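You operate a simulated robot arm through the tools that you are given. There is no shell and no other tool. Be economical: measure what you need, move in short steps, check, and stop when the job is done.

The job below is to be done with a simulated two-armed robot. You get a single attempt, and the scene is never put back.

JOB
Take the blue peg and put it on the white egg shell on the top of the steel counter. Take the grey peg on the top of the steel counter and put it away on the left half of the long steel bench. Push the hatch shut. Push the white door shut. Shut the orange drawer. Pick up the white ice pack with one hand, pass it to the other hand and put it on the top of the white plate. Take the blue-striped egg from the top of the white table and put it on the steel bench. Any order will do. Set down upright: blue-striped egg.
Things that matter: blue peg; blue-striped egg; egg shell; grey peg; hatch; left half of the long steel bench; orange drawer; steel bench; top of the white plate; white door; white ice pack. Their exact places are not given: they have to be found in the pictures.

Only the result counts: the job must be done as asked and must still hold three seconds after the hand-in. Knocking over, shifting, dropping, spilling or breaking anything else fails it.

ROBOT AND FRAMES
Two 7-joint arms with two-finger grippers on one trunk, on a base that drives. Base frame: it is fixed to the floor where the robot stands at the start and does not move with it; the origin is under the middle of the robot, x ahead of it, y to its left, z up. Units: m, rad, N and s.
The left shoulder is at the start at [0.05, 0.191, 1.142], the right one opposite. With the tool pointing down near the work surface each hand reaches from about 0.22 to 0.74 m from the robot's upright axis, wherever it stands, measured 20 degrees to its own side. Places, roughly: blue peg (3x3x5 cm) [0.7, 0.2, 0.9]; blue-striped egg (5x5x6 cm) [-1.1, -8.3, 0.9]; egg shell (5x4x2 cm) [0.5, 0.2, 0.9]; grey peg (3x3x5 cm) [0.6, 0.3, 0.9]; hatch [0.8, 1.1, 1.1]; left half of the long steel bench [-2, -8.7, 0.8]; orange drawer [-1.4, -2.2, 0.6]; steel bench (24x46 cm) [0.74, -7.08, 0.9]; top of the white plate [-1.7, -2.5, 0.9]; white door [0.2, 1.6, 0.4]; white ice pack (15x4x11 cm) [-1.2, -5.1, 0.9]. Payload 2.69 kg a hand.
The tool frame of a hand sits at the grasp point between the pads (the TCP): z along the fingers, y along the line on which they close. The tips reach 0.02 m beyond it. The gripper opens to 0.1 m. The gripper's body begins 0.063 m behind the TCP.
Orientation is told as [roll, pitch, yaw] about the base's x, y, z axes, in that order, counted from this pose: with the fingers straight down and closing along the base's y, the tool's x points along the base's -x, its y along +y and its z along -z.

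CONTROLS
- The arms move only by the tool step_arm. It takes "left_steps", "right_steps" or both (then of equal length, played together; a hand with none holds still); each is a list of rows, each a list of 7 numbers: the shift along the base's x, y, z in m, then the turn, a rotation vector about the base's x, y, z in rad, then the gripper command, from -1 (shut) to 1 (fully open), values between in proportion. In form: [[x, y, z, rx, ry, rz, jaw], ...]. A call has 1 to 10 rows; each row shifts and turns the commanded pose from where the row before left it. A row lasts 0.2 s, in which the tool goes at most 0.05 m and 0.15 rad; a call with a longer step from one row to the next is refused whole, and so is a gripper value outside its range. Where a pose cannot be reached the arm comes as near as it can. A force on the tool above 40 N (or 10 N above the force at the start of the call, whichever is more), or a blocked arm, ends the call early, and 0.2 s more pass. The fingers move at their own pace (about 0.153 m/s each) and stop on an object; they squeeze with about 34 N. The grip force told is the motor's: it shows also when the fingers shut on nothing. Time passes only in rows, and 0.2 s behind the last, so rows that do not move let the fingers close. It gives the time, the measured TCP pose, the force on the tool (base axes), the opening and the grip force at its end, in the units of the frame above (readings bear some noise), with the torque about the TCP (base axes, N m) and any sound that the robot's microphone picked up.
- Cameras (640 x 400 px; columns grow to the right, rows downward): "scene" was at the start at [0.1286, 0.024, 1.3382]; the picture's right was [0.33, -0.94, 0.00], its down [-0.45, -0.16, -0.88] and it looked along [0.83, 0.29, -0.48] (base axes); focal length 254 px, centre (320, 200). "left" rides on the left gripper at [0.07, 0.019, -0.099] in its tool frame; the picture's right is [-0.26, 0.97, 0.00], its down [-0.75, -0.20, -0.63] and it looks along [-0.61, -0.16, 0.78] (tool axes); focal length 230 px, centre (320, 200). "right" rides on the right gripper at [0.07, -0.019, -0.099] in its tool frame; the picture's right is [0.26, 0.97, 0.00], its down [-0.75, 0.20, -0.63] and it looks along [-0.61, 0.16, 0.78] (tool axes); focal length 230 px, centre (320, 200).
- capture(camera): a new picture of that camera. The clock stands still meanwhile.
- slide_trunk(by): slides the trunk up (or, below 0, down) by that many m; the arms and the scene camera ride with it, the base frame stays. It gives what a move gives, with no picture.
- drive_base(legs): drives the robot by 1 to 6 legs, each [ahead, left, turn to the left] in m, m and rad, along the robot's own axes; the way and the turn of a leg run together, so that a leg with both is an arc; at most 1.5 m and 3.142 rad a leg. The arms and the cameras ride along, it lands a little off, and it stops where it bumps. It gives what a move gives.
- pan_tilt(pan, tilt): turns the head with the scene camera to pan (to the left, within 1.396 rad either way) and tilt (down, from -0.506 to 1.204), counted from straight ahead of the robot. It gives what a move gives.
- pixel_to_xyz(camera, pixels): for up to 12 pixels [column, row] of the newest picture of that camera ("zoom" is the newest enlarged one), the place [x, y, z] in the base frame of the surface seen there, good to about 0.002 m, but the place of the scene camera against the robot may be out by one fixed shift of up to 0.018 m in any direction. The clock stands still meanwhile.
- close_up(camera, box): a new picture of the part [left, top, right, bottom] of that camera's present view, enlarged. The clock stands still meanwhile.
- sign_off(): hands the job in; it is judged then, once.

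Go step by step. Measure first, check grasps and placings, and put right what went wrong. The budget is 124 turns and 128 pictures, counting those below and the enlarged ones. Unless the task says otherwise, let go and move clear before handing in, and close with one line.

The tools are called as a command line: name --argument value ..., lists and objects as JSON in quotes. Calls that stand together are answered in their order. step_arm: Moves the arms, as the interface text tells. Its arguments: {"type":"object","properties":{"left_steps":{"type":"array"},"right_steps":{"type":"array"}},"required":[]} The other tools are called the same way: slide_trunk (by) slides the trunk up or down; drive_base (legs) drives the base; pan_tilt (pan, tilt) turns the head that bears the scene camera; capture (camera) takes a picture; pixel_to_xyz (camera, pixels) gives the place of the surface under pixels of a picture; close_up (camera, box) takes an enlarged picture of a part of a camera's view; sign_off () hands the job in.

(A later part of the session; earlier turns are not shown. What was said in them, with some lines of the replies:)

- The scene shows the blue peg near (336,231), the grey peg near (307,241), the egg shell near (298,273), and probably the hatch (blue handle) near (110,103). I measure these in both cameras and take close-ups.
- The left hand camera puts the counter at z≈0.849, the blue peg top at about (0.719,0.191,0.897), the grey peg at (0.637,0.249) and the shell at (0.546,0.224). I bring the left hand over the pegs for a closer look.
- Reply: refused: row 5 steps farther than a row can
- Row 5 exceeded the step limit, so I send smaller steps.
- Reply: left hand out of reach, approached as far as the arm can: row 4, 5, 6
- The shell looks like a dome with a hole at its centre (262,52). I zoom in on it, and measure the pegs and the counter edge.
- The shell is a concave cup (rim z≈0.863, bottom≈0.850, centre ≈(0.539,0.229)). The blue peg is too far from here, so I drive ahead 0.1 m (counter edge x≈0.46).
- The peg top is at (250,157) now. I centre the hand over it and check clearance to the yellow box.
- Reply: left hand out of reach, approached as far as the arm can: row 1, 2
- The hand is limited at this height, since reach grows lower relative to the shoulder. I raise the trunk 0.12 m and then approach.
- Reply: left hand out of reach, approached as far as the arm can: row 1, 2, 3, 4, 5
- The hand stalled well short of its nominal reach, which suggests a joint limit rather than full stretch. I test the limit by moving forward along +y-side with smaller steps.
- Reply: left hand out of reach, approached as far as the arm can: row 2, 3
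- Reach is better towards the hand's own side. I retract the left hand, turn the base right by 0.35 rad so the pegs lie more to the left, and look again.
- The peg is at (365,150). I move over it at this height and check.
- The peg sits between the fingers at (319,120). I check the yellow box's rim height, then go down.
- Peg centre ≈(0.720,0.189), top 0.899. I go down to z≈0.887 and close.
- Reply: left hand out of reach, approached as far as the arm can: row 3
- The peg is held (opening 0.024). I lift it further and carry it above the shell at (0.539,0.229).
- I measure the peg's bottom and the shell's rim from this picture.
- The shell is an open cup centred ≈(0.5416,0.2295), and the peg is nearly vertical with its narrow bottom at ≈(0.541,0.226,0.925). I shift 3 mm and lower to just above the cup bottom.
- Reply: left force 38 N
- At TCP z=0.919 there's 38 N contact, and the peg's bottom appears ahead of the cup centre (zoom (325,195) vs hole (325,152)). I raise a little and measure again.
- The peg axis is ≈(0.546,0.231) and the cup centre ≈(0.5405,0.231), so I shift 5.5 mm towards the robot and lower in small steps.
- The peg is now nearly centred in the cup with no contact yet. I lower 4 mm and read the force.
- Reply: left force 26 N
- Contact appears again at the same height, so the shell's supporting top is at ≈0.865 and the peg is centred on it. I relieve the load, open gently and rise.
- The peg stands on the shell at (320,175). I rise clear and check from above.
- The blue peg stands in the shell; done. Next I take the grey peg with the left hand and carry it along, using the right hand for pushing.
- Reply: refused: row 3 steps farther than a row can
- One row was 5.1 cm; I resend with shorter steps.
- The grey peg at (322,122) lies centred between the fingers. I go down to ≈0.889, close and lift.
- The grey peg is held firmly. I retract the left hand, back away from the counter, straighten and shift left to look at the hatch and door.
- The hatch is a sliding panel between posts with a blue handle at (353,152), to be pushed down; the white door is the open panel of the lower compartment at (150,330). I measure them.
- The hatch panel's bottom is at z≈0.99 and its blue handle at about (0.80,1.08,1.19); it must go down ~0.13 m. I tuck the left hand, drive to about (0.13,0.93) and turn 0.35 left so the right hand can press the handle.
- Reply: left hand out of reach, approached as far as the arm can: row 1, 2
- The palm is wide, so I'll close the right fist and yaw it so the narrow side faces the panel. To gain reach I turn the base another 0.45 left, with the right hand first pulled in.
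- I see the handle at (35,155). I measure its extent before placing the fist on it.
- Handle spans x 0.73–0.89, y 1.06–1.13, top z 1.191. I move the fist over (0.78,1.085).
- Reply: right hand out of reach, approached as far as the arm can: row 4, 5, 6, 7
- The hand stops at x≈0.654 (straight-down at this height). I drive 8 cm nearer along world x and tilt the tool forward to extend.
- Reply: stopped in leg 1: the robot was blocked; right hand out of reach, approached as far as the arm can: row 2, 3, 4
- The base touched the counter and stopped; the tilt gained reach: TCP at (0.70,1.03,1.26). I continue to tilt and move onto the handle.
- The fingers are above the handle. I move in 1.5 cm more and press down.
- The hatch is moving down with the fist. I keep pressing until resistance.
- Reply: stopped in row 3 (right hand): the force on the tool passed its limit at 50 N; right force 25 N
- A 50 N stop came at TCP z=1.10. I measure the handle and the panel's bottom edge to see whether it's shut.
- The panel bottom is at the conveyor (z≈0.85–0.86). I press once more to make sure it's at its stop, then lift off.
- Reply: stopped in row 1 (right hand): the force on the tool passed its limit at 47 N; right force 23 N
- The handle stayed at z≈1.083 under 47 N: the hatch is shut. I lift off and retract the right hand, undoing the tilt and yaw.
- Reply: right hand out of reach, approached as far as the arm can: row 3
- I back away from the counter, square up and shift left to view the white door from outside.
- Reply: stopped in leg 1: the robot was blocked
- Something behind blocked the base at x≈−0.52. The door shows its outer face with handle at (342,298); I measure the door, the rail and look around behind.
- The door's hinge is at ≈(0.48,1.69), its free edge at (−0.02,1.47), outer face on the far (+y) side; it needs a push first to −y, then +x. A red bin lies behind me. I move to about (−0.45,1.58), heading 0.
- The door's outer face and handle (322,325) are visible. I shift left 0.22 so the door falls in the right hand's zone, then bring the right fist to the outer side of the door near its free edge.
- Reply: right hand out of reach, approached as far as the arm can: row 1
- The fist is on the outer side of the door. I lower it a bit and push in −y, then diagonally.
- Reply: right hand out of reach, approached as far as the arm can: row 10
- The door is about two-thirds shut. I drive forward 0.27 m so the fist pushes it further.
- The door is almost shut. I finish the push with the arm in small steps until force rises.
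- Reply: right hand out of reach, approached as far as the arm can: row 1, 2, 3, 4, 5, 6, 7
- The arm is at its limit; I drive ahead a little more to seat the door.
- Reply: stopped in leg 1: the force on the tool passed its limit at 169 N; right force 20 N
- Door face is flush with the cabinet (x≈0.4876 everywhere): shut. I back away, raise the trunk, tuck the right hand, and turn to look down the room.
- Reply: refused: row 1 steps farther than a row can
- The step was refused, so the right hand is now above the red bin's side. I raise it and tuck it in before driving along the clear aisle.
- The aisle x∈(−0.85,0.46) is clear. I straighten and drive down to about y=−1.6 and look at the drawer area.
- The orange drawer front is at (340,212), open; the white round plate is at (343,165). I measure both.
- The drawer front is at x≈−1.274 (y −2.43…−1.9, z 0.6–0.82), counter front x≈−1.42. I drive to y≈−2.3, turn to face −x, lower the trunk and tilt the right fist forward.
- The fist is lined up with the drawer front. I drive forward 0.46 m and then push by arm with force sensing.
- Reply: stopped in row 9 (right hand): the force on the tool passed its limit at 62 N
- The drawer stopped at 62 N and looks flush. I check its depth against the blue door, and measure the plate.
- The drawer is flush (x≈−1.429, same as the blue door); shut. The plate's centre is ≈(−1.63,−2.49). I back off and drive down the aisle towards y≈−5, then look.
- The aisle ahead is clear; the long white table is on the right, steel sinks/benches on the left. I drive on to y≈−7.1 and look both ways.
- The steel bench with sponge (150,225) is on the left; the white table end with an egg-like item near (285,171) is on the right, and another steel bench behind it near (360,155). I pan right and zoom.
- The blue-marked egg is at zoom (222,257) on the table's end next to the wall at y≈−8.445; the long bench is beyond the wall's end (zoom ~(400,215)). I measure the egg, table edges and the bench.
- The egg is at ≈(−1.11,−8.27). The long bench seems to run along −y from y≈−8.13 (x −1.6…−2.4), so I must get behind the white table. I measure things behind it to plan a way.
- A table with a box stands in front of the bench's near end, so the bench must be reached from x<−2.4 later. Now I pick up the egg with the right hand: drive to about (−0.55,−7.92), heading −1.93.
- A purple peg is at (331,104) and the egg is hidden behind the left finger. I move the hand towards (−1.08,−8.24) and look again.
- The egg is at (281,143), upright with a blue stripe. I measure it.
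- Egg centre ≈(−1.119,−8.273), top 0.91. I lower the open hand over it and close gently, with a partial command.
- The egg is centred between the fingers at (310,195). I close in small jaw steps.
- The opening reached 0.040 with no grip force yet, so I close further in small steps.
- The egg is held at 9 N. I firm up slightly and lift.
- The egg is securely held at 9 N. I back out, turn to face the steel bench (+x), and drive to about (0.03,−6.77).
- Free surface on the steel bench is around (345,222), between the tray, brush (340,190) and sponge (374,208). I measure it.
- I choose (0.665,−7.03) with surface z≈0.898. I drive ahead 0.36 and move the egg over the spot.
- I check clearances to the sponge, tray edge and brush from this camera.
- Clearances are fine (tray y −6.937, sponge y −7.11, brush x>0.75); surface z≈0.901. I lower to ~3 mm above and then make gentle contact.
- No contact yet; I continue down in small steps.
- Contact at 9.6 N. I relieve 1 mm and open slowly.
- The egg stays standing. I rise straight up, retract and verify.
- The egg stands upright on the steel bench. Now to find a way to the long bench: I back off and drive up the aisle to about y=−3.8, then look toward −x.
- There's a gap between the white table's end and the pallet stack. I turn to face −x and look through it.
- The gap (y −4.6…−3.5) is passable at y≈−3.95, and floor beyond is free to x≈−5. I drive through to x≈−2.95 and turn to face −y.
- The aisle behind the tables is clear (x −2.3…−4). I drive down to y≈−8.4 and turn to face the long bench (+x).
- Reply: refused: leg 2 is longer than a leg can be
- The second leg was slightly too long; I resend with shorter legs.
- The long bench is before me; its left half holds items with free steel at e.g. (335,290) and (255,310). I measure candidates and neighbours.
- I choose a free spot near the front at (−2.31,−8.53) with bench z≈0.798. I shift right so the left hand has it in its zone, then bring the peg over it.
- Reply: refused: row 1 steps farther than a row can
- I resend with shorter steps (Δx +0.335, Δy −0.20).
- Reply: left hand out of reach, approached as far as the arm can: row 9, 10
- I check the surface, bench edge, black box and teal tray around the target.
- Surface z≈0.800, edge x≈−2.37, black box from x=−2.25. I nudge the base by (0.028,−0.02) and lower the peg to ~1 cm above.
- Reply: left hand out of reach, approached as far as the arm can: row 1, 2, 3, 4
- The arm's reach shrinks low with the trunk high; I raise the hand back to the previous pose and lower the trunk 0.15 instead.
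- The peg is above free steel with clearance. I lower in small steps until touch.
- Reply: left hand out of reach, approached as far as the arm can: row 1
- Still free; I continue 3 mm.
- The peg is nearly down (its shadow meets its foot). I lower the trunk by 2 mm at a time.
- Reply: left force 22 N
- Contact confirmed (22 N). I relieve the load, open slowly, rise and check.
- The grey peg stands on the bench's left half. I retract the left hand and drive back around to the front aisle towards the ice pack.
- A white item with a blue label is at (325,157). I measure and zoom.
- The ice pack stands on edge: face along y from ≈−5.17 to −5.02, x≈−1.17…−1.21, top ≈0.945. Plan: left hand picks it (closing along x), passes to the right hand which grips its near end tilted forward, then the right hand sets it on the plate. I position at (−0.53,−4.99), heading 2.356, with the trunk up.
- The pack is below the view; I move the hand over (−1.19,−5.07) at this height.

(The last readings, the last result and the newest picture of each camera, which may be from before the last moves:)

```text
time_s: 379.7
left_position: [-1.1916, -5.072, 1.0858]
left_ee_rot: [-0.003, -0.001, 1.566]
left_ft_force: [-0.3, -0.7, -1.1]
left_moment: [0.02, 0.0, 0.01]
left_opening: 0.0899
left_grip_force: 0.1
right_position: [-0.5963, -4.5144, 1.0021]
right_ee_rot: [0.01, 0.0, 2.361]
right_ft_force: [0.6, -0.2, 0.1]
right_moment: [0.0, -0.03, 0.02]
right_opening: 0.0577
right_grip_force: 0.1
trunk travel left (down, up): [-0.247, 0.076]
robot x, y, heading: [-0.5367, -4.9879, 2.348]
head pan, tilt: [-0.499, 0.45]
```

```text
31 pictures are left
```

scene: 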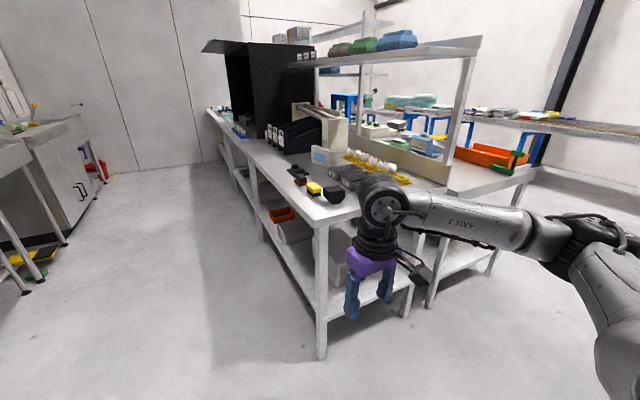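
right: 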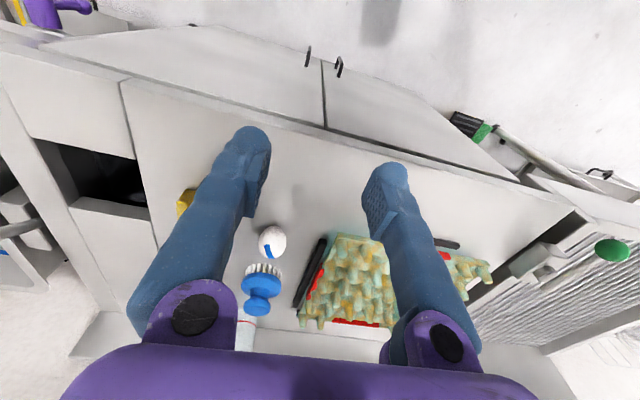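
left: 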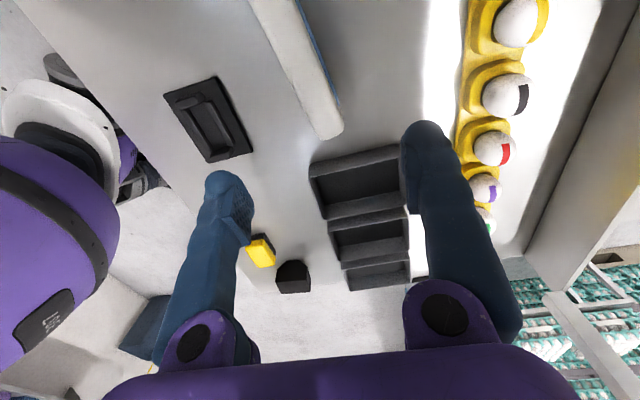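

The pack's top is the strip from (275,0) to (325,130). I measure it.

pixel_to_xyz --camera "left" --pixels '[[322, 132], [338, 128], [322, 120], [300, 80], [290, 50], [278, 20], [262, 5], [305, 60], [285, 85], [318, 170], [312, 80]]'

close_up --camera "left" --box '[220, 0, 400, 140]'

```text
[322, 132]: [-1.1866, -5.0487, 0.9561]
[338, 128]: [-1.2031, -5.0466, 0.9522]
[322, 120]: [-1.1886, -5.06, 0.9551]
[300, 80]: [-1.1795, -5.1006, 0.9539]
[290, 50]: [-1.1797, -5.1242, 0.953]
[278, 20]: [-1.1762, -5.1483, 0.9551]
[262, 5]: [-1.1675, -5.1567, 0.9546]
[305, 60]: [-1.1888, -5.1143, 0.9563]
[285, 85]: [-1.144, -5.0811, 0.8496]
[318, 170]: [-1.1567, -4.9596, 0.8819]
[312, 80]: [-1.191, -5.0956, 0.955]
```

```text
2.86 times, centred on (310, 70) of left
```

zoom: 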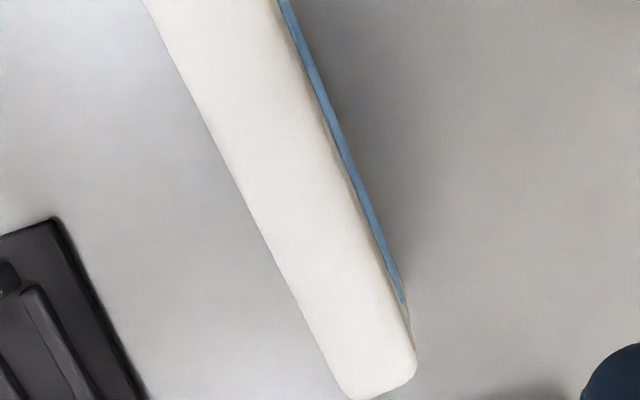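

Pack top z≈0.954, centreline x≈−1.184, y from −5.19 to −5.04. I descend at (−1.184,−5.09) to z≈0.924 and grip.

step_arm --left_steps '[[0.0075, -0.018, -0.03, 0, 0, 0, 0.8], [0, 0, -0.045, 0, 0, 0, 0.8], [0, 0, -0.045, 0, 0, 0, 0.8], [0, 0, -0.042, 0, 0, 0, 0.8], [0, 0, 0, 0, 0, 0, 0.8], [0, 0, 0, 0, 0, 0, -1], [0, 0, 0, 0, 0, 0, -1], [0, 0, 0, 0, 0, 0, -1]]'

capture --camera "left"

```text
time_s: 381.5
left_position: [-1.1808, -5.092, 0.9244]
left_ee_rot: [-0.005, -0.002, 1.567]
left_ft_force: [0.2, -0.2, 0.3]
left_moment: [0.04, 0.03, 0.01]
left_opening: 0.0311
left_grip_force: 34.1
right_position: [-0.5963, -4.5146, 1.0023]
right_ee_rot: [0.009, 0.002, 2.36]
right_ft_force: [0.0, 0.2, -0.3]
right_moment: [-0.02, 0.01, 0.02]
right_opening: 0.0573
right_grip_force: 0.0
trunk travel left (down, up): [-0.247, 0.076]
robot x, y, heading: [-0.5364, -4.9859, 2.351]
head pan, tilt: [-0.499, 0.45]
```

```text
29 pictures are left
```

left: 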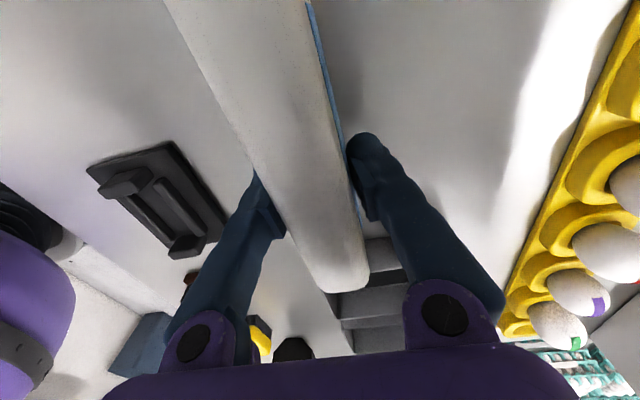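

The pack is gripped (0.031 m, 34 N). I lift it, then draw it in while turning it back to the neutral yaw.

step_arm --left_steps '[[0, 0, 0.03, 0, 0, 0, -1], [0, 0, 0.045, 0, 0, 0, -1], [0, 0, 0.045, 0, 0, 0, -1], [0, 0, 0.04, 0, 0, 0, -1], [0.031, 0.036, 0, 0, 0, 0.13, -1], [0.031, 0.036, 0, 0, 0, 0.13, -1], [0.031, 0.036, 0, 0, 0, 0.13, -1], [0.031, 0.036, 0, 0, 0, 0.13, -1], [0.031, 0.036, 0, 0, 0, 0.13, -1], [0.031, 0.035, 0, 0, 0, 0.13, -1]]'

capture --camera "left"

```text
time_s: 383.7
left_position: [-0.9951, -4.8719, 1.0856]
left_ee_rot: [-0.001, -0.001, 2.347]
left_ft_force: [-1.0, 0.8, -4.2]
left_moment: [0.01, 0.02, -0.02]
left_opening: 0.0312
left_grip_force: 34.1
right_position: [-0.5962, -4.5141, 1.002]
right_ee_rot: [0.009, 0.002, 2.361]
right_ft_force: [-0.7, -1.3, 0.6]
right_moment: [0.0, 0.03, -0.01]
right_opening: 0.0579
right_grip_force: 0.0
trunk travel left (down, up): [-0.247, 0.076]
robot x, y, heading: [-0.5356, -4.988, 2.347]
head pan, tilt: [-0.499, 0.45]
```

```text
28 pictures are left
```

left: 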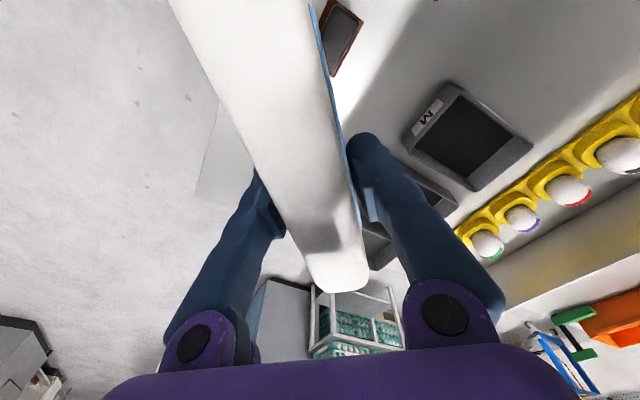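

The pack hangs well in the left hand. I drive to in front of the plate, (−0.54,−2.65), turn to face −x, and start bringing the right hand with a forward tilt.

drive_base --legs '[[0.836, -0.821, 0], [0.836, -0.821, 0], [0, 0, 0.795]]'

step_arm --right_steps '[[0.03, 0, 0.01, 0, 0.13, 0, 1], [0.03, 0, 0.01, 0, 0.13, 0, 1], [0.03, 0, 0.01, 0, 0.13, 0, 1], [0.02, 0, 0, 0, 0.13, 0, 1], [0, 0, 0, 0, 0.13, 0, 1], [0, 0, 0, 0, 0.13, 0, 1], [0, 0, 0, 0, 0.13, 0, 1], [0, 0, 0, 0, 0.13, 0, 1]]'

pan_tilt --pan 0 --tilt 0.6

capture --camera "scene"

```text
time_s: 400.7
left_position: [-0.891, -2.9007, 1.0844]
left_ee_rot: [-0.004, -0.002, -3.132]
left_ft_force: [-0.3, -0.3, -2.7]
left_moment: [-0.01, 0.04, 0.0]
left_opening: 0.0309
left_grip_force: 34.3
right_position: [-0.8725, -2.3638, 1.0024]
right_ee_rot: [0.008, 0.004, -3.12]
right_ft_force: [0.5, 0.1, -0.5]
right_moment: [0.01, -0.02, -0.03]
right_opening: 0.0574
right_grip_force: 0.2
trunk travel left (down, up): [-0.247, 0.076]
robot x, y, heading: [-0.4889, -2.6488, -3.133]
head pan, tilt: [-0.499, 0.45]
```

```text
time_s: 402.5
left_position: [-0.8904, -2.9007, 1.0844]
left_ee_rot: [-0.004, -0.001, -3.135]
left_ft_force: [-0.5, -1.1, -3.3]
left_moment: [0.01, 0.06, -0.04]
left_opening: 0.0309
left_grip_force: 34.2
right_position: [-0.9487, -2.325, 1.06]
right_ee_rot: [-0.031, -1.04, -3.095]
right_ft_force: [0.4, 0.2, 0.4]
right_moment: [0.03, 0.0, -0.02]
right_opening: 0.0998
right_grip_force: 0.0
right hand out of reach, approached as far as the arm can: row 2, 3, 4, 5, 6, 7, 8
trunk travel left (down, up): [-0.247, 0.076]
robot x, y, heading: [-0.4896, -2.6478, -3.132]
head pan, tilt: [-0.499, 0.45]
```

```text
time_s: 403.4
left_position: [-0.8912, -2.9018, 1.0851]
left_ee_rot: [-0.002, -0.001, -3.132]
left_ft_force: [-0.1, -0.4, -3.7]
left_moment: [0.0, 0.03, 0.04]
left_opening: 0.031
left_grip_force: 34.4
right_position: [-0.9496, -2.3261, 1.06]
right_ee_rot: [-0.028, -1.037, -3.096]
right_ft_force: [-0.1, -0.6, -0.4]
right_moment: [0.03, -0.01, 0.01]
right_opening: 0.0999
right_grip_force: 0.0
trunk travel left (down, up): [-0.247, 0.076]
robot x, y, heading: [-0.4901, -2.6478, -3.138]
head pan, tilt: [0.0, 0.6]
```

```text
27 pictures are left
```

scene: 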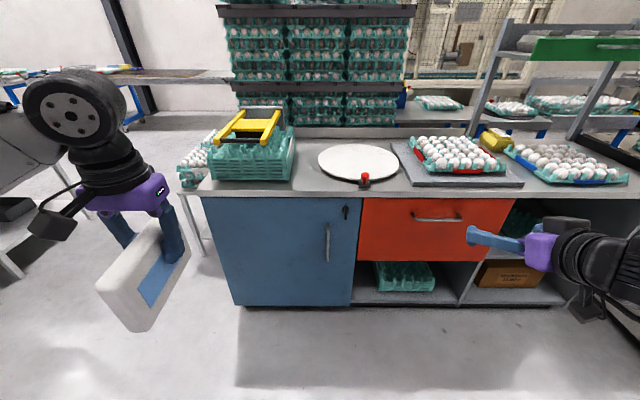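

The right hand is tilted 60° and can't come closer than ~0.46 m ahead, so I set the right hand as a fixed fork at about robot-frame (0.48,0.08), z 0.96, and will lower the pack into it with the left.

step_arm --right_steps '[[-0.005, -0.045, -0.012, 0, 0, 0, 1], [-0.005, -0.045, -0.012, 0, 0, 0, 1], [-0.005, -0.045, -0.012, 0, 0, 0, 1], [-0.005, -0.045, -0.012, 0, 0, 0, 1], [0, -0.045, -0.012, 0, 0, 0, 1], [0, -0.045, -0.012, 0, 0, 0, 1], [0, -0.045, -0.012, 0, 0, 0, 1], [0, -0.045, -0.012, 0, 0, 0, 1], [0, -0.042, 0, 0, 0, 0, 1], [0, 0, 0, 0, 0, 0, 1]]'

capture --camera "scene"

```text
time_s: 405.6
left_position: [-0.8913, -2.8996, 1.085]
left_ee_rot: [-0.003, -0.002, -3.134]
left_ft_force: [0.4, 0.4, -2.2]
left_moment: [0.02, 0.08, -0.02]
left_opening: 0.0311
left_grip_force: 34.3
right_position: [-0.9689, -2.7256, 0.9675]
right_ee_rot: [-0.03, -1.038, -3.096]
right_ft_force: [0.3, -0.4, 0.0]
right_moment: [0.04, -0.02, 0.0]
right_opening: 0.1001
right_grip_force: 0.0
trunk travel left (down, up): [-0.247, 0.076]
robot x, y, heading: [-0.4879, -2.6475, -3.13]
head pan, tilt: [0.0, 0.6]
```

```text
26 pictures are left
```

scene: 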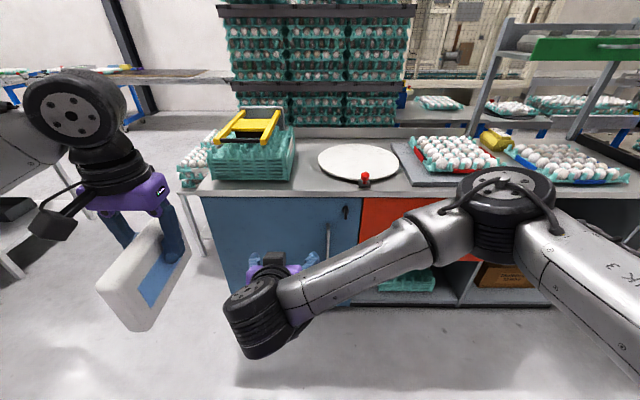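

The fork is set at (−0.969,−2.726,0.968). I raise the left hand, go forward first, then sideways over the fork.

step_arm --left_steps '[[-0.03, 0, 0.03, 0, 0, 0, -1], [-0.04, 0, 0.02, 0, 0, 0, -1], [-0.04, 0, 0, 0, 0, 0, -1], [-0.04, 0, 0, 0, 0, 0, -1], [0, 0.035, 0, 0, 0, 0, -1], [0, 0.035, 0, 0, 0, 0, -1], [0, 0.035, 0, 0, 0, 0, -1], [0, 0.035, 0, 0, 0, 0, -1], [0, 0.033, 0, 0, 0, 0, -1], [0, 0, 0, 0, 0, 0, -1]]'

capture --camera "right"

capture --camera "scene"

```text
time_s: 407.8
left_position: [-1.0426, -2.7285, 1.1355]
left_ee_rot: [-0.004, -0.001, -3.132]
left_ft_force: [0.9, -0.2, -3.2]
left_moment: [-0.02, 0.06, 0.01]
left_opening: 0.0309
left_grip_force: 34.4
right_position: [-0.9699, -2.7279, 0.9664]
right_ee_rot: [-0.031, -1.04, -3.095]
right_ft_force: [-0.8, -0.4, -0.8]
right_moment: [0.05, -0.06, -0.01]
right_opening: 0.0998
right_grip_force: 0.1
trunk travel left (down, up): [-0.247, 0.076]
robot x, y, heading: [-0.4939, -2.6504, -3.133]
head pan, tilt: [0.0, 0.6]
```

```text
25 pictures are left
```

right: 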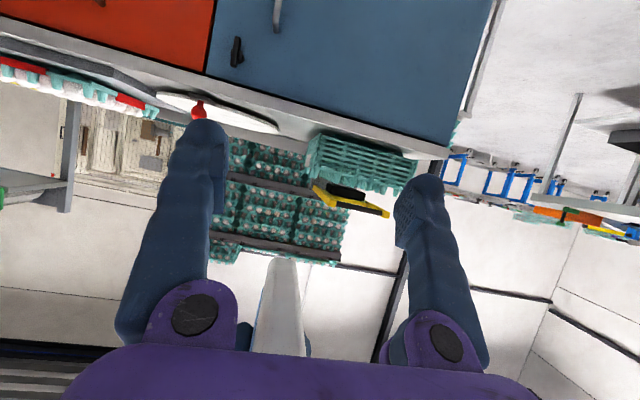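

```text
24 pictures are left
```

scene: 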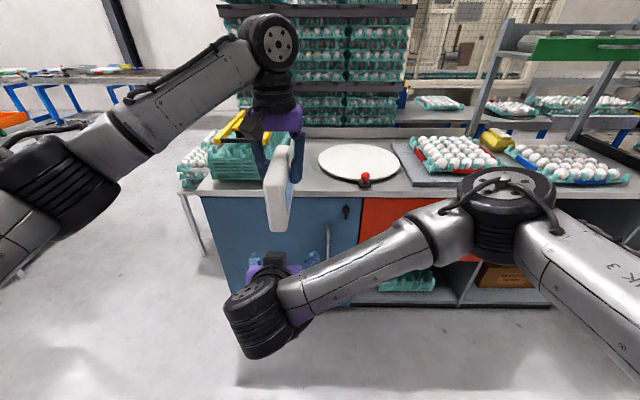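

The pack is above the fork and between its fingers (right view ≈(280,310)). I lower 0.10 m and look.

step_arm --left_steps '[[0, 0, -0.025, 0, 0, 0, -1], [0, 0, -0.025, 0, 0, 0, -1], [0, 0, -0.025, 0, 0, 0, -1], [0, 0, -0.025, 0, 0, 0, -1], [0, 0, 0, 0, 0, 0, -1]]'

capture --camera "right"

capture --camera "left"

```text
time_s: 409.0
left_position: [-1.0417, -2.7278, 1.0347]
left_ee_rot: [-0.003, -0.002, -3.134]
left_ft_force: [-0.9, -0.5, -3.3]
left_moment: [0.0, 0.07, 0.05]
left_opening: 0.0311
left_grip_force: 34.6
right_position: [-0.9694, -2.7263, 0.9667]
right_ee_rot: [-0.03, -1.038, -3.097]
right_ft_force: [-0.5, 0.0, 0.6]
right_moment: [-0.03, -0.02, -0.02]
right_opening: 0.0999
right_grip_force: 0.0
trunk travel left (down, up): [-0.247, 0.076]
robot x, y, heading: [-0.4931, -2.6502, -3.133]
head pan, tilt: [0.0, 0.6]
```

```text
23 pictures are left
```

right: 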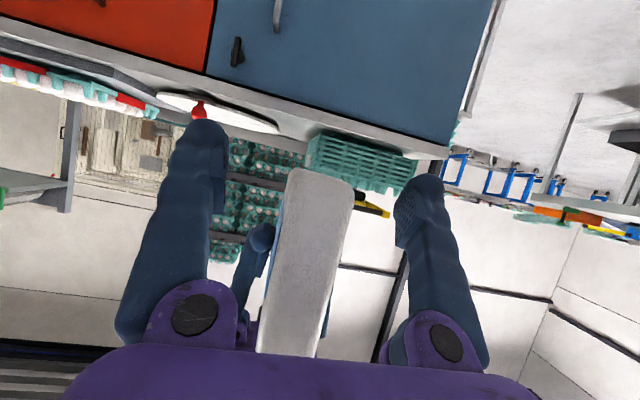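

```text
22 pictures are left
```

left: 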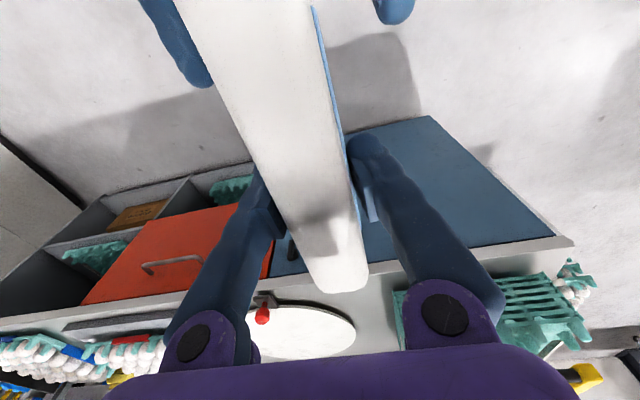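

The pack sits between the right fingers in both views. I lower another 5 cm, then close the right hand.

step_arm --left_steps '[[0, 0, -0.02, 0, 0, 0, -1], [0, 0, -0.02, 0, 0, 0, -1], [0, 0, -0.01, 0, 0, 0, -1], [0, 0, 0, 0, 0, 0, -1]]'

capture --camera "right"

```text
time_s: 410.0
left_position: [-1.0413, -2.7255, 0.986]
left_ee_rot: [-0.002, -0.004, -3.134]
left_ft_force: [-0.6, -1.1, -4.1]
left_moment: [-0.01, 0.06, -0.04]
left_opening: 0.0311
left_grip_force: 33.7
right_position: [-0.9696, -2.7266, 0.9678]
right_ee_rot: [-0.031, -1.039, -3.095]
right_ft_force: [-0.5, 0.1, 0.1]
right_moment: [0.01, -0.01, 0.04]
right_opening: 0.1
right_grip_force: 0.1
trunk travel left (down, up): [-0.247, 0.076]
robot x, y, heading: [-0.493, -2.6456, -3.135]
head pan, tilt: [0.0, 0.6]
```

```text
21 pictures are left
```

right: 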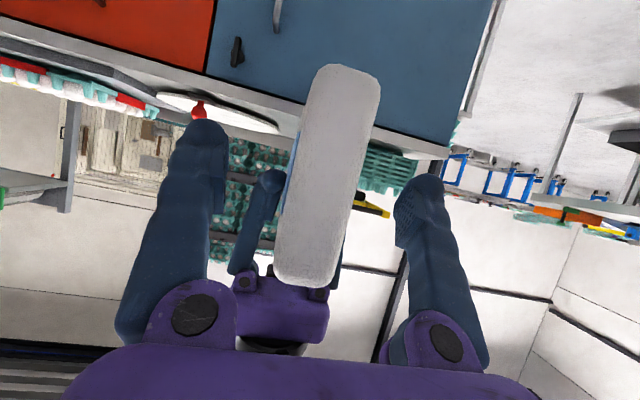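

The pack's near end is centred between the right fingers. I close the right hand.

step_arm --right_steps '[[0, 0, 0, 0, 0, 0, 0.2], [0, 0, 0, 0, 0, 0, -0.2], [0, 0, 0, 0, 0, 0, -0.4], [0, 0, 0, 0, 0, 0, -1], [0, 0, 0, 0, 0, 0, -1]]'

capture --camera "right"

```text
time_s: 411.2
left_position: [-1.0411, -2.7269, 0.9857]
left_ee_rot: [-0.005, -0.002, -3.133]
left_ft_force: [1.4, -2.7, -2.7]
left_moment: [0.14, -0.05, 0.02]
left_opening: 0.0313
left_grip_force: 33.9
right_position: [-0.9691, -2.726, 0.9663]
right_ee_rot: [-0.03, -1.038, -3.096]
right_ft_force: [-0.6, 0.5, 0.5]
right_moment: [-0.15, 0.02, -0.16]
right_opening: 0.0312
right_grip_force: 34.0
trunk travel left (down, up): [-0.247, 0.076]
robot x, y, heading: [-0.4893, -2.6504, -3.132]
head pan, tilt: [0.0, 0.6]
```

```text
20 pictures are left
```

right: 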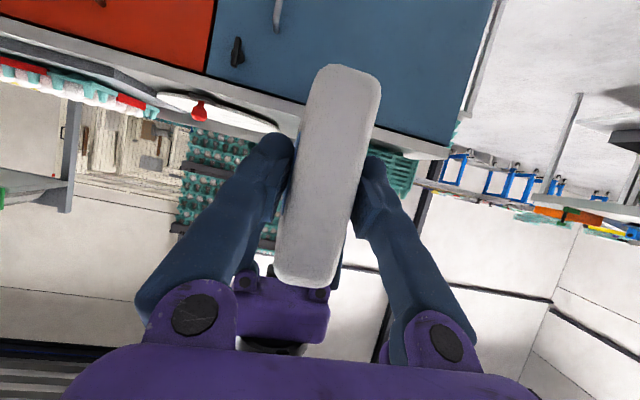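

Both hands grip at 34 N (0.031 m). I open the left hand and raise it clear, watching the right.

step_arm --left_steps '[[0, 0, 0, 0, 0, 0, -0.2], [0, 0, 0, 0, 0, 0, 0.6], [0, 0, 0, 0, 0, 0, 0.8], [0, 0, 0.03, 0, 0, 0, 0.8], [0, 0, 0.045, 0, 0, 0, 0.8], [0, 0, 0.045, 0, 0, 0, 0.8], [0, 0, 0.03, 0, 0, 0, 0.8], [0, -0.04, 0, 0, 0, 0, 0.8], [0, -0.045, 0, 0, 0, 0, 0.8], [0, -0.045, 0, 0, 0, 0, 0.8]]'

capture --camera "right"

capture --camera "scene"

```text
time_s: 413.4
left_position: [-1.0409, -2.8594, 1.1342]
left_ee_rot: [-0.005, -0.001, -3.134]
left_ft_force: [0.0, 0.1, -0.8]
left_moment: [0.02, 0.0, 0.04]
left_opening: 0.09
left_grip_force: 0.0
right_position: [-0.9698, -2.7265, 0.967]
right_ee_rot: [-0.033, -1.037, -3.092]
right_ft_force: [-0.3, -1.1, -0.5]
right_moment: [0.02, -0.2, -0.06]
right_opening: 0.0309
right_grip_force: 34.0
trunk travel left (down, up): [-0.247, 0.076]
robot x, y, heading: [-0.4918, -2.6449, -3.129]
head pan, tilt: [0.0, 0.6]
```

```text
19 pictures are left
```

right: 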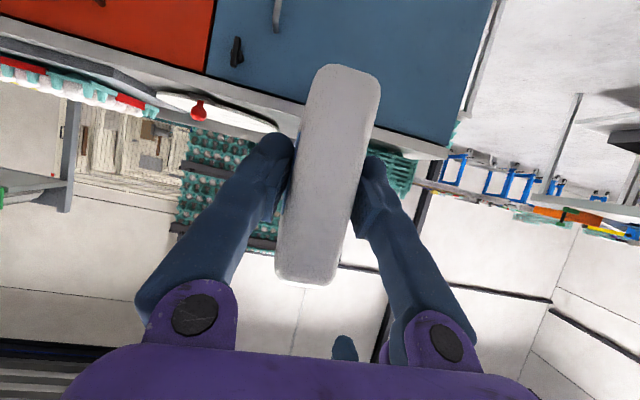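

```text
18 pictures are left
```

scene: 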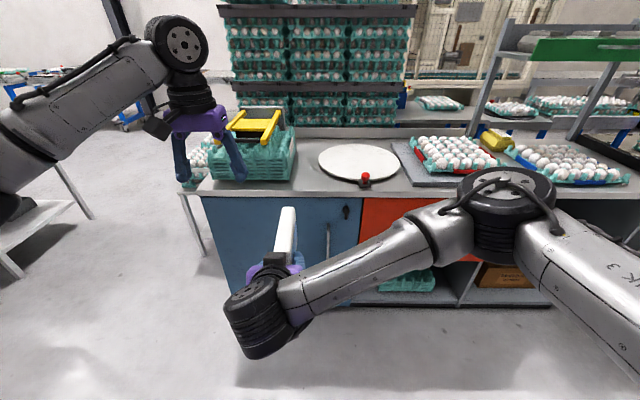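

The right hand holds the pack alone, no slip: handover done. I retract the left hand, raise the trunk 6 cm, and drive so the pack comes over the counter before the plate.

step_arm --left_steps '[[0.045, -0.01, 0, 0, 0, 0, 0.5], [0.045, -0.01, 0, 0, 0, 0, 0.5], [0.045, -0.01, 0, 0, 0, 0, 0.5], [0.045, -0.01, 0, 0, 0, 0, 0.5]]'

slide_trunk --by 0.065

drive_base --legs '[[0, -0.27, -0.008], [0.47, 0, 0]]'

pan_tilt --pan 0.1 --tilt 0.75

capture --camera "scene"

pixel_to_xyz --camera "scene" --pixels '[[320, 100], [360, 100], [320, 130], [280, 120], [400, 120], [350, 150]]'

```text
time_s: 414.4
left_position: [-0.8616, -2.8973, 1.1329]
left_ee_rot: [-0.005, -0.001, -3.134]
left_ft_force: [-0.3, 0.6, 0.3]
left_moment: [-0.02, 0.04, -0.02]
left_opening: 0.0751
left_grip_force: 0.0
right_position: [-0.9702, -2.7257, 0.9688]
right_ee_rot: [-0.031, -1.04, -3.096]
right_ft_force: [-0.1, -0.5, 0.7]
right_moment: [0.01, -0.2, -0.02]
right_opening: 0.0314
right_grip_force: 34.3
trunk travel left (down, up): [-0.247, 0.076]
robot x, y, heading: [-0.4918, -2.6448, -3.13]
head pan, tilt: [0.0, 0.6]
```

```text
time_s: 415.5
left_position: [-0.8645, -2.898, 1.1979]
left_ee_rot: [-0.004, -0.002, -3.132]
left_ft_force: [0.2, -0.4, -0.1]
left_moment: [0.0, 0.04, 0.03]
left_opening: 0.0746
left_grip_force: 0.0
right_position: [-0.969, -2.7267, 1.0318]
right_ee_rot: [-0.032, -1.038, -3.095]
right_ft_force: [-0.8, 0.7, -3.7]
right_moment: [-0.01, -0.2, 0.01]
right_opening: 0.031
right_grip_force: 34.1
trunk travel left (down, up): [-0.312, 0.011]
robot x, y, heading: [-0.4875, -2.6483, -3.134]
head pan, tilt: [0.0, 0.6]
```

```text
time_s: 420.8
left_position: [-1.3313, -2.6251, 1.1982]
left_ee_rot: [-0.003, -0.002, 3.142]
left_ft_force: [0.4, -0.7, 0.7]
left_moment: [-0.04, -0.01, -0.02]
left_opening: 0.0749
left_grip_force: 0.1
right_position: [-1.4354, -2.4523, 1.0318]
right_ee_rot: [-0.031, -1.039, -3.103]
right_ft_force: [0.0, 0.6, -3.7]
right_moment: [0.02, -0.16, -0.02]
right_opening: 0.0312
right_grip_force: 34.3
trunk travel left (down, up): [-0.312, 0.011]
robot x, y, heading: [-0.9553, -2.3807, -3.134]
head pan, tilt: [0.0, 0.6]
```

```text
time_s: 421.5
left_position: [-1.3303, -2.6246, 1.1973]
left_ee_rot: [-0.003, -0.002, 3.142]
left_ft_force: [0.6, 0.1, 0.1]
left_moment: [-0.01, 0.0, 0.02]
left_opening: 0.075
left_grip_force: 0.1
right_position: [-1.4353, -2.4521, 1.0311]
right_ee_rot: [-0.031, -1.038, -3.103]
right_ft_force: [0.7, -0.4, -3.2]
right_moment: [0.01, -0.19, -0.02]
right_opening: 0.0311
right_grip_force: 34.0
trunk travel left (down, up): [-0.312, 0.011]
robot x, y, heading: [-0.9559, -2.3795, -3.138]
head pan, tilt: [0.099, 0.75]
```

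```text
17 pictures are left
```

scene: 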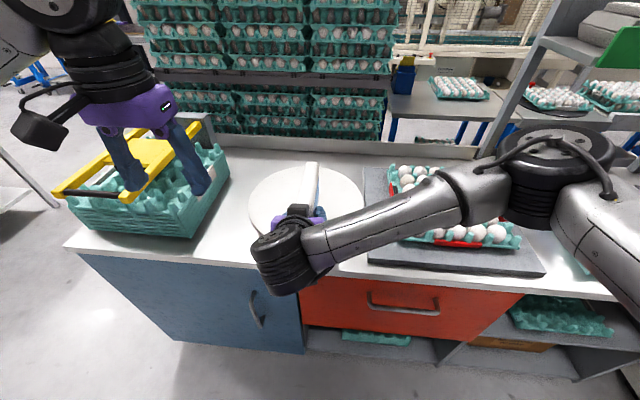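

```text
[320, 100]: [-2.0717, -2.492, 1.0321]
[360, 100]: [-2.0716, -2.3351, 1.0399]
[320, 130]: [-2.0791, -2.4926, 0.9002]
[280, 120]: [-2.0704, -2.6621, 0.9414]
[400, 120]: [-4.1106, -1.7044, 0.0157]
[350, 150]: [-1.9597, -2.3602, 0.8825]
```

The pack is above the plate's front. I check how high the right elbow and forearm are above the egg tray, and the plate edges.

pixel_to_xyz --camera "scene" --pixels '[[540, 215], [490, 205], [400, 220], [330, 255], [290, 285], [255, 195], [358, 190], [340, 170], [270, 180], [313, 165], [480, 232], [440, 170]]'

capture --camera "right"

```text
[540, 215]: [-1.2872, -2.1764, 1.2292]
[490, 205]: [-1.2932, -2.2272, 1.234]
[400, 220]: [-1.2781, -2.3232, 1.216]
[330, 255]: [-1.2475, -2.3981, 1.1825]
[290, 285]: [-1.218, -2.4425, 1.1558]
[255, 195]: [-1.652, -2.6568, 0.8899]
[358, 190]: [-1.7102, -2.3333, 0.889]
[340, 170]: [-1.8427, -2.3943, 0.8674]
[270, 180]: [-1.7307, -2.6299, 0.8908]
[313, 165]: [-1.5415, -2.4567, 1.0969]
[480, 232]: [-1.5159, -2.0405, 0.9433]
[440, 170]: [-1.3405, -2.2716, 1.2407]
```

```text
16 pictures are left
```

right: 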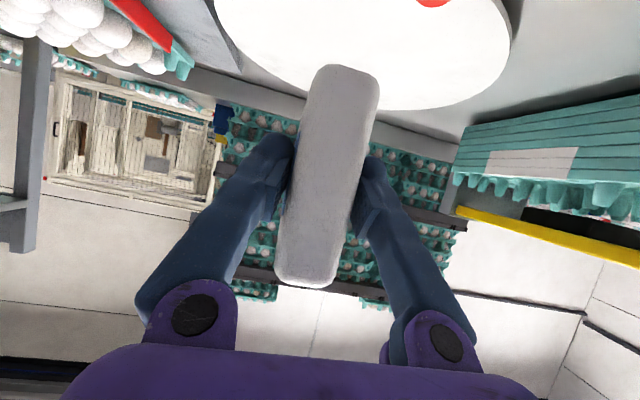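

The elbow is at z≈1.24 and clear. I take accurate plate points from the hand camera.

pixel_to_xyz --camera "right" --pixels '[[228, 30], [260, 75], [300, 95], [390, 105], [450, 100], [495, 70], [508, 40], [432, 3], [400, 50], [280, 40]]'

```text
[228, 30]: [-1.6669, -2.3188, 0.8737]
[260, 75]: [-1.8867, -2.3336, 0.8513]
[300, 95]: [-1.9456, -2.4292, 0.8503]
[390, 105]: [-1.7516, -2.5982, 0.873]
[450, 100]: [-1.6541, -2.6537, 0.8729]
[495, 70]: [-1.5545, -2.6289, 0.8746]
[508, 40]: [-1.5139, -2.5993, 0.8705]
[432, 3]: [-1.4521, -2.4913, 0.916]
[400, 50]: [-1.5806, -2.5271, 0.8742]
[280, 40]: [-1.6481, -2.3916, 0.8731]
```

Plate centre ≈(−1.625,−2.487), top 0.8735; knob at (−1.452,−2.491). I'll place the pack centre at (−1.63,−2.445), clear of the knob: drive 0.08, extend the arm 0.068, then lower most of the way.

drive_base --legs '[[0.08, 0, 0]]'

step_arm --right_steps '[[-0.034, 0.003, 0, 0, 0, 0, -1], [-0.034, 0.004, 0, 0, 0, 0, -1], [0, 0, -0.03, 0, 0, 0, -1], [0, 0, -0.03, 0, 0, 0, -1], [0, 0, -0.02, 0, 0, 0, -1], [0, 0, 0, 0, 0, 0, -1]]'

capture --camera "right"

capture --camera "scene"

```text
time_s: 422.6
left_position: [-1.411, -2.6255, 1.1991]
left_ee_rot: [-0.003, -0.002, 3.143]
left_ft_force: [0.1, -0.2, 0.5]
left_moment: [-0.01, -0.01, 0.04]
left_opening: 0.075
left_grip_force: 0.0
right_position: [-1.5162, -2.4523, 1.0325]
right_ee_rot: [-0.032, -1.038, -3.104]
right_ft_force: [-0.5, 0.7, -3.3]
right_moment: [0.0, -0.17, -0.02]
right_opening: 0.0313
right_grip_force: 34.3
trunk travel left (down, up): [-0.312, 0.011]
robot x, y, heading: [-1.031, -2.3778, -3.139]
head pan, tilt: [0.099, 0.75]
```

```text
time_s: 424.0
left_position: [-1.4107, -2.6249, 1.1977]
left_ee_rot: [-0.003, -0.002, 3.142]
left_ft_force: [-0.5, -0.5, 0.3]
left_moment: [-0.01, 0.03, 0.01]
left_opening: 0.0751
left_grip_force: 0.1
right_position: [-1.5828, -2.4468, 0.9523]
right_ee_rot: [-0.031, -1.04, -3.103]
right_ft_force: [-0.9, -0.6, -2.3]
right_moment: [-0.02, -0.2, -0.01]
right_opening: 0.0306
right_grip_force: 33.9
trunk travel left (down, up): [-0.312, 0.011]
robot x, y, heading: [-1.0397, -2.382, -3.142]
head pan, tilt: [0.099, 0.75]
```

```text
15 pictures are left
```

right: 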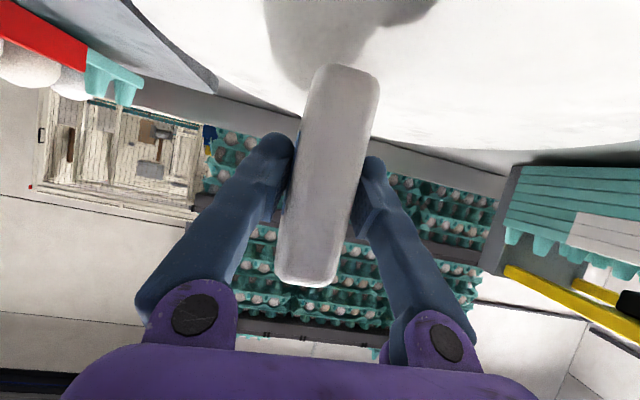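

```text
14 pictures are left
```

scene: 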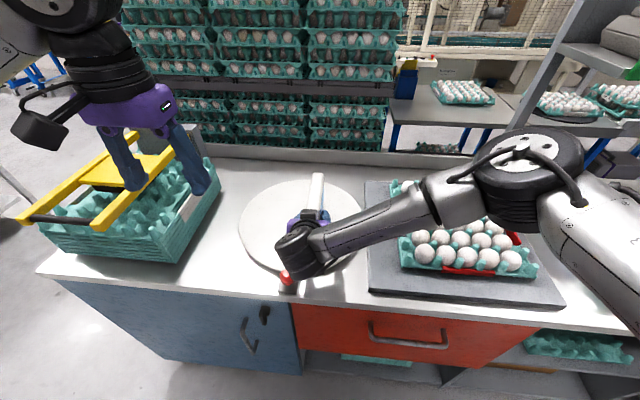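

All clear: pack is 2 cm above the plate and the knob (287,278) is free. I lower gently to contact.

step_arm --right_steps '[[0, 0, -0.01, 0, 0, 0, -1], [0, 0, -0.006, 0, 0, 0, -1], [0, 0, -0.002, 0, 0, 0, -1], [0, 0, -0.002, 0, 0, 0, -1], [0, 0, 0, 0, 0, 0, -1]]'

```text
time_s: 425.2
left_position: [-1.4106, -2.6247, 1.1982]
left_ee_rot: [-0.003, -0.001, 3.144]
left_ft_force: [0.0, 0.1, -0.3]
left_moment: [0.0, 0.0, 0.02]
left_opening: 0.0749
left_grip_force: 0.0
right_position: [-1.5825, -2.4455, 0.9317]
right_ee_rot: [-0.032, -1.037, -3.104]
right_ft_force: [-0.2, 1.1, -3.3]
right_moment: [-0.02, -0.15, 0.02]
right_opening: 0.031
right_grip_force: 33.9
trunk travel left (down, up): [-0.312, 0.011]
robot x, y, heading: [-1.0356, -2.3776, -3.146]
head pan, tilt: [0.099, 0.75]
```

step_arm --right_steps '[[0, 0, -0.0015, 0, 0, 0, -1], [0, 0, -0.0015, 0, 0, 0, -1], [0, 0, 0, 0, 0, 0, -1]]'

```text
time_s: 426.0
left_position: [-1.4105, -2.6242, 1.1986]
left_ee_rot: [-0.004, -0.001, 3.141]
left_ft_force: [-0.5, -0.3, -0.6]
left_moment: [-0.02, -0.02, 0.0]
left_opening: 0.0749
left_grip_force: 0.2
right_position: [-1.5825, -2.4439, 0.9296]
right_ee_rot: [-0.03, -1.039, -3.106]
right_ft_force: [-0.1, 0.9, -1.8]
right_moment: [-0.03, -0.01, -0.01]
right_opening: 0.031
right_grip_force: 34.6
trunk travel left (down, up): [-0.312, 0.011]
robot x, y, heading: [-1.0374, -2.3783, -3.14]
head pan, tilt: [0.099, 0.75]
```

The moment vanished and force is rising: the pack begins to rest on the plate. 1 mm more, then I open slowly.

step_arm --right_steps '[[0, 0, -0.0012, 0, 0, 0, -1], [0, 0, 0, 0, 0, 0, -1], [0, 0, 0, 0, 0, 0, -0.36], [0, 0, 0, 0, 0, 0, -0.3], [0, 0, 0, 0, 0, 0, -0.1], [0, 0, 0, 0, 0, 0, 0.2], [0, 0, 0, 0, 0, 0, 0.4], [0, 0, 0, 0, 0, 0, 0.4]]'

capture --camera "right"

```text
time_s: 427.8
left_position: [-1.4111, -2.6243, 1.1974]
left_ee_rot: [-0.005, -0.002, 3.143]
left_ft_force: [-0.4, 1.2, 0.0]
left_moment: [0.01, 0.01, -0.02]
left_opening: 0.075
left_grip_force: 0.2
right_position: [-1.5826, -2.4461, 0.9282]
right_ee_rot: [-0.031, -1.038, -3.104]
right_ft_force: [0.6, 0.6, 0.6]
right_moment: [0.01, -0.01, 0.01]
right_opening: 0.0701
right_grip_force: 0.1
trunk travel left (down, up): [-0.312, 0.011]
robot x, y, heading: [-1.0353, -2.3819, -3.142]
head pan, tilt: [0.099, 0.75]
```

```text
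13 pictures are left
```

right: 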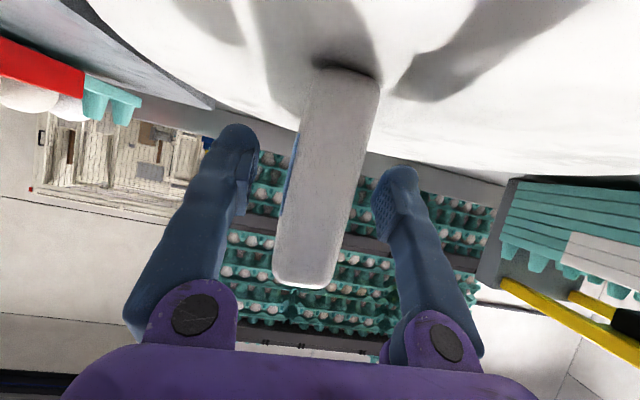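

The pack stands by itself on the plate. I withdraw back and up along the tool axis, then drive back and look.

step_arm --right_steps '[[0.02, 0, 0.008, 0, 0, 0, 0.4], [0.025, 0, 0.012, 0, 0, 0, 0.4], [0.025, 0, 0.015, 0, 0, 0, 0.4], [0, 0, 0, 0, 0, 0, 0.4]]'

drive_base --legs '[[-0.45, 0, 0]]'

capture --camera "scene"

close_up --camera "scene" --box '[240, 60, 440, 200]'

```text
time_s: 428.8
left_position: [-1.4108, -2.6239, 1.1973]
left_ee_rot: [-0.004, -0.004, 3.143]
left_ft_force: [0.0, -0.1, -0.5]
left_moment: [0.0, 0.0, -0.01]
left_opening: 0.0751
left_grip_force: 0.0
right_position: [-1.5123, -2.4453, 0.9644]
right_ee_rot: [-0.031, -1.038, -3.104]
right_ft_force: [0.4, 0.1, 0.2]
right_moment: [0.02, -0.02, -0.02]
right_opening: 0.0701
right_grip_force: 0.0
trunk travel left (down, up): [-0.312, 0.011]
robot x, y, heading: [-1.0349, -2.3775, -3.145]
head pan, tilt: [0.099, 0.75]
```

```text
time_s: 431.4
left_position: [-0.9765, -2.6243, 1.1978]
left_ee_rot: [-0.005, -0.003, 3.139]
left_ft_force: [0.2, 0.1, -0.9]
left_moment: [-0.01, 0.0, 0.03]
left_opening: 0.0752
left_grip_force: 0.1
right_position: [-1.077, -2.4441, 0.9647]
right_ee_rot: [-0.033, -1.037, -3.106]
right_ft_force: [-0.1, 0.4, 0.4]
right_moment: [0.01, 0.03, -0.02]
right_opening: 0.07
right_grip_force: 0.0
trunk travel left (down, up): [-0.312, 0.011]
robot x, y, heading: [-0.6011, -2.3781, 3.14]
head pan, tilt: [0.099, 0.75]
```

```text
12 pictures are left
```

scene: 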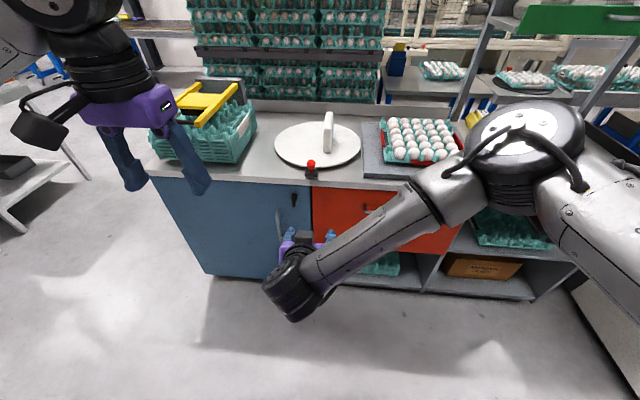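

```text
2.86 times, centred on (340, 130) of scene
```

zoom: 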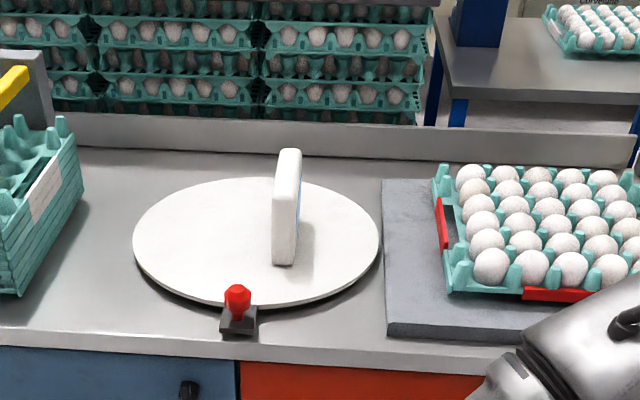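

The ice pack stands on the plate (zoom (285,205)), the drawer is still shut, and both hands are clear. Everything else was checked when done, so I hand in.

sign_off

```text
The job is handed in.
```

All seven tasks were done, each was checked by picture or measurement after its move, and the job has been handed in.
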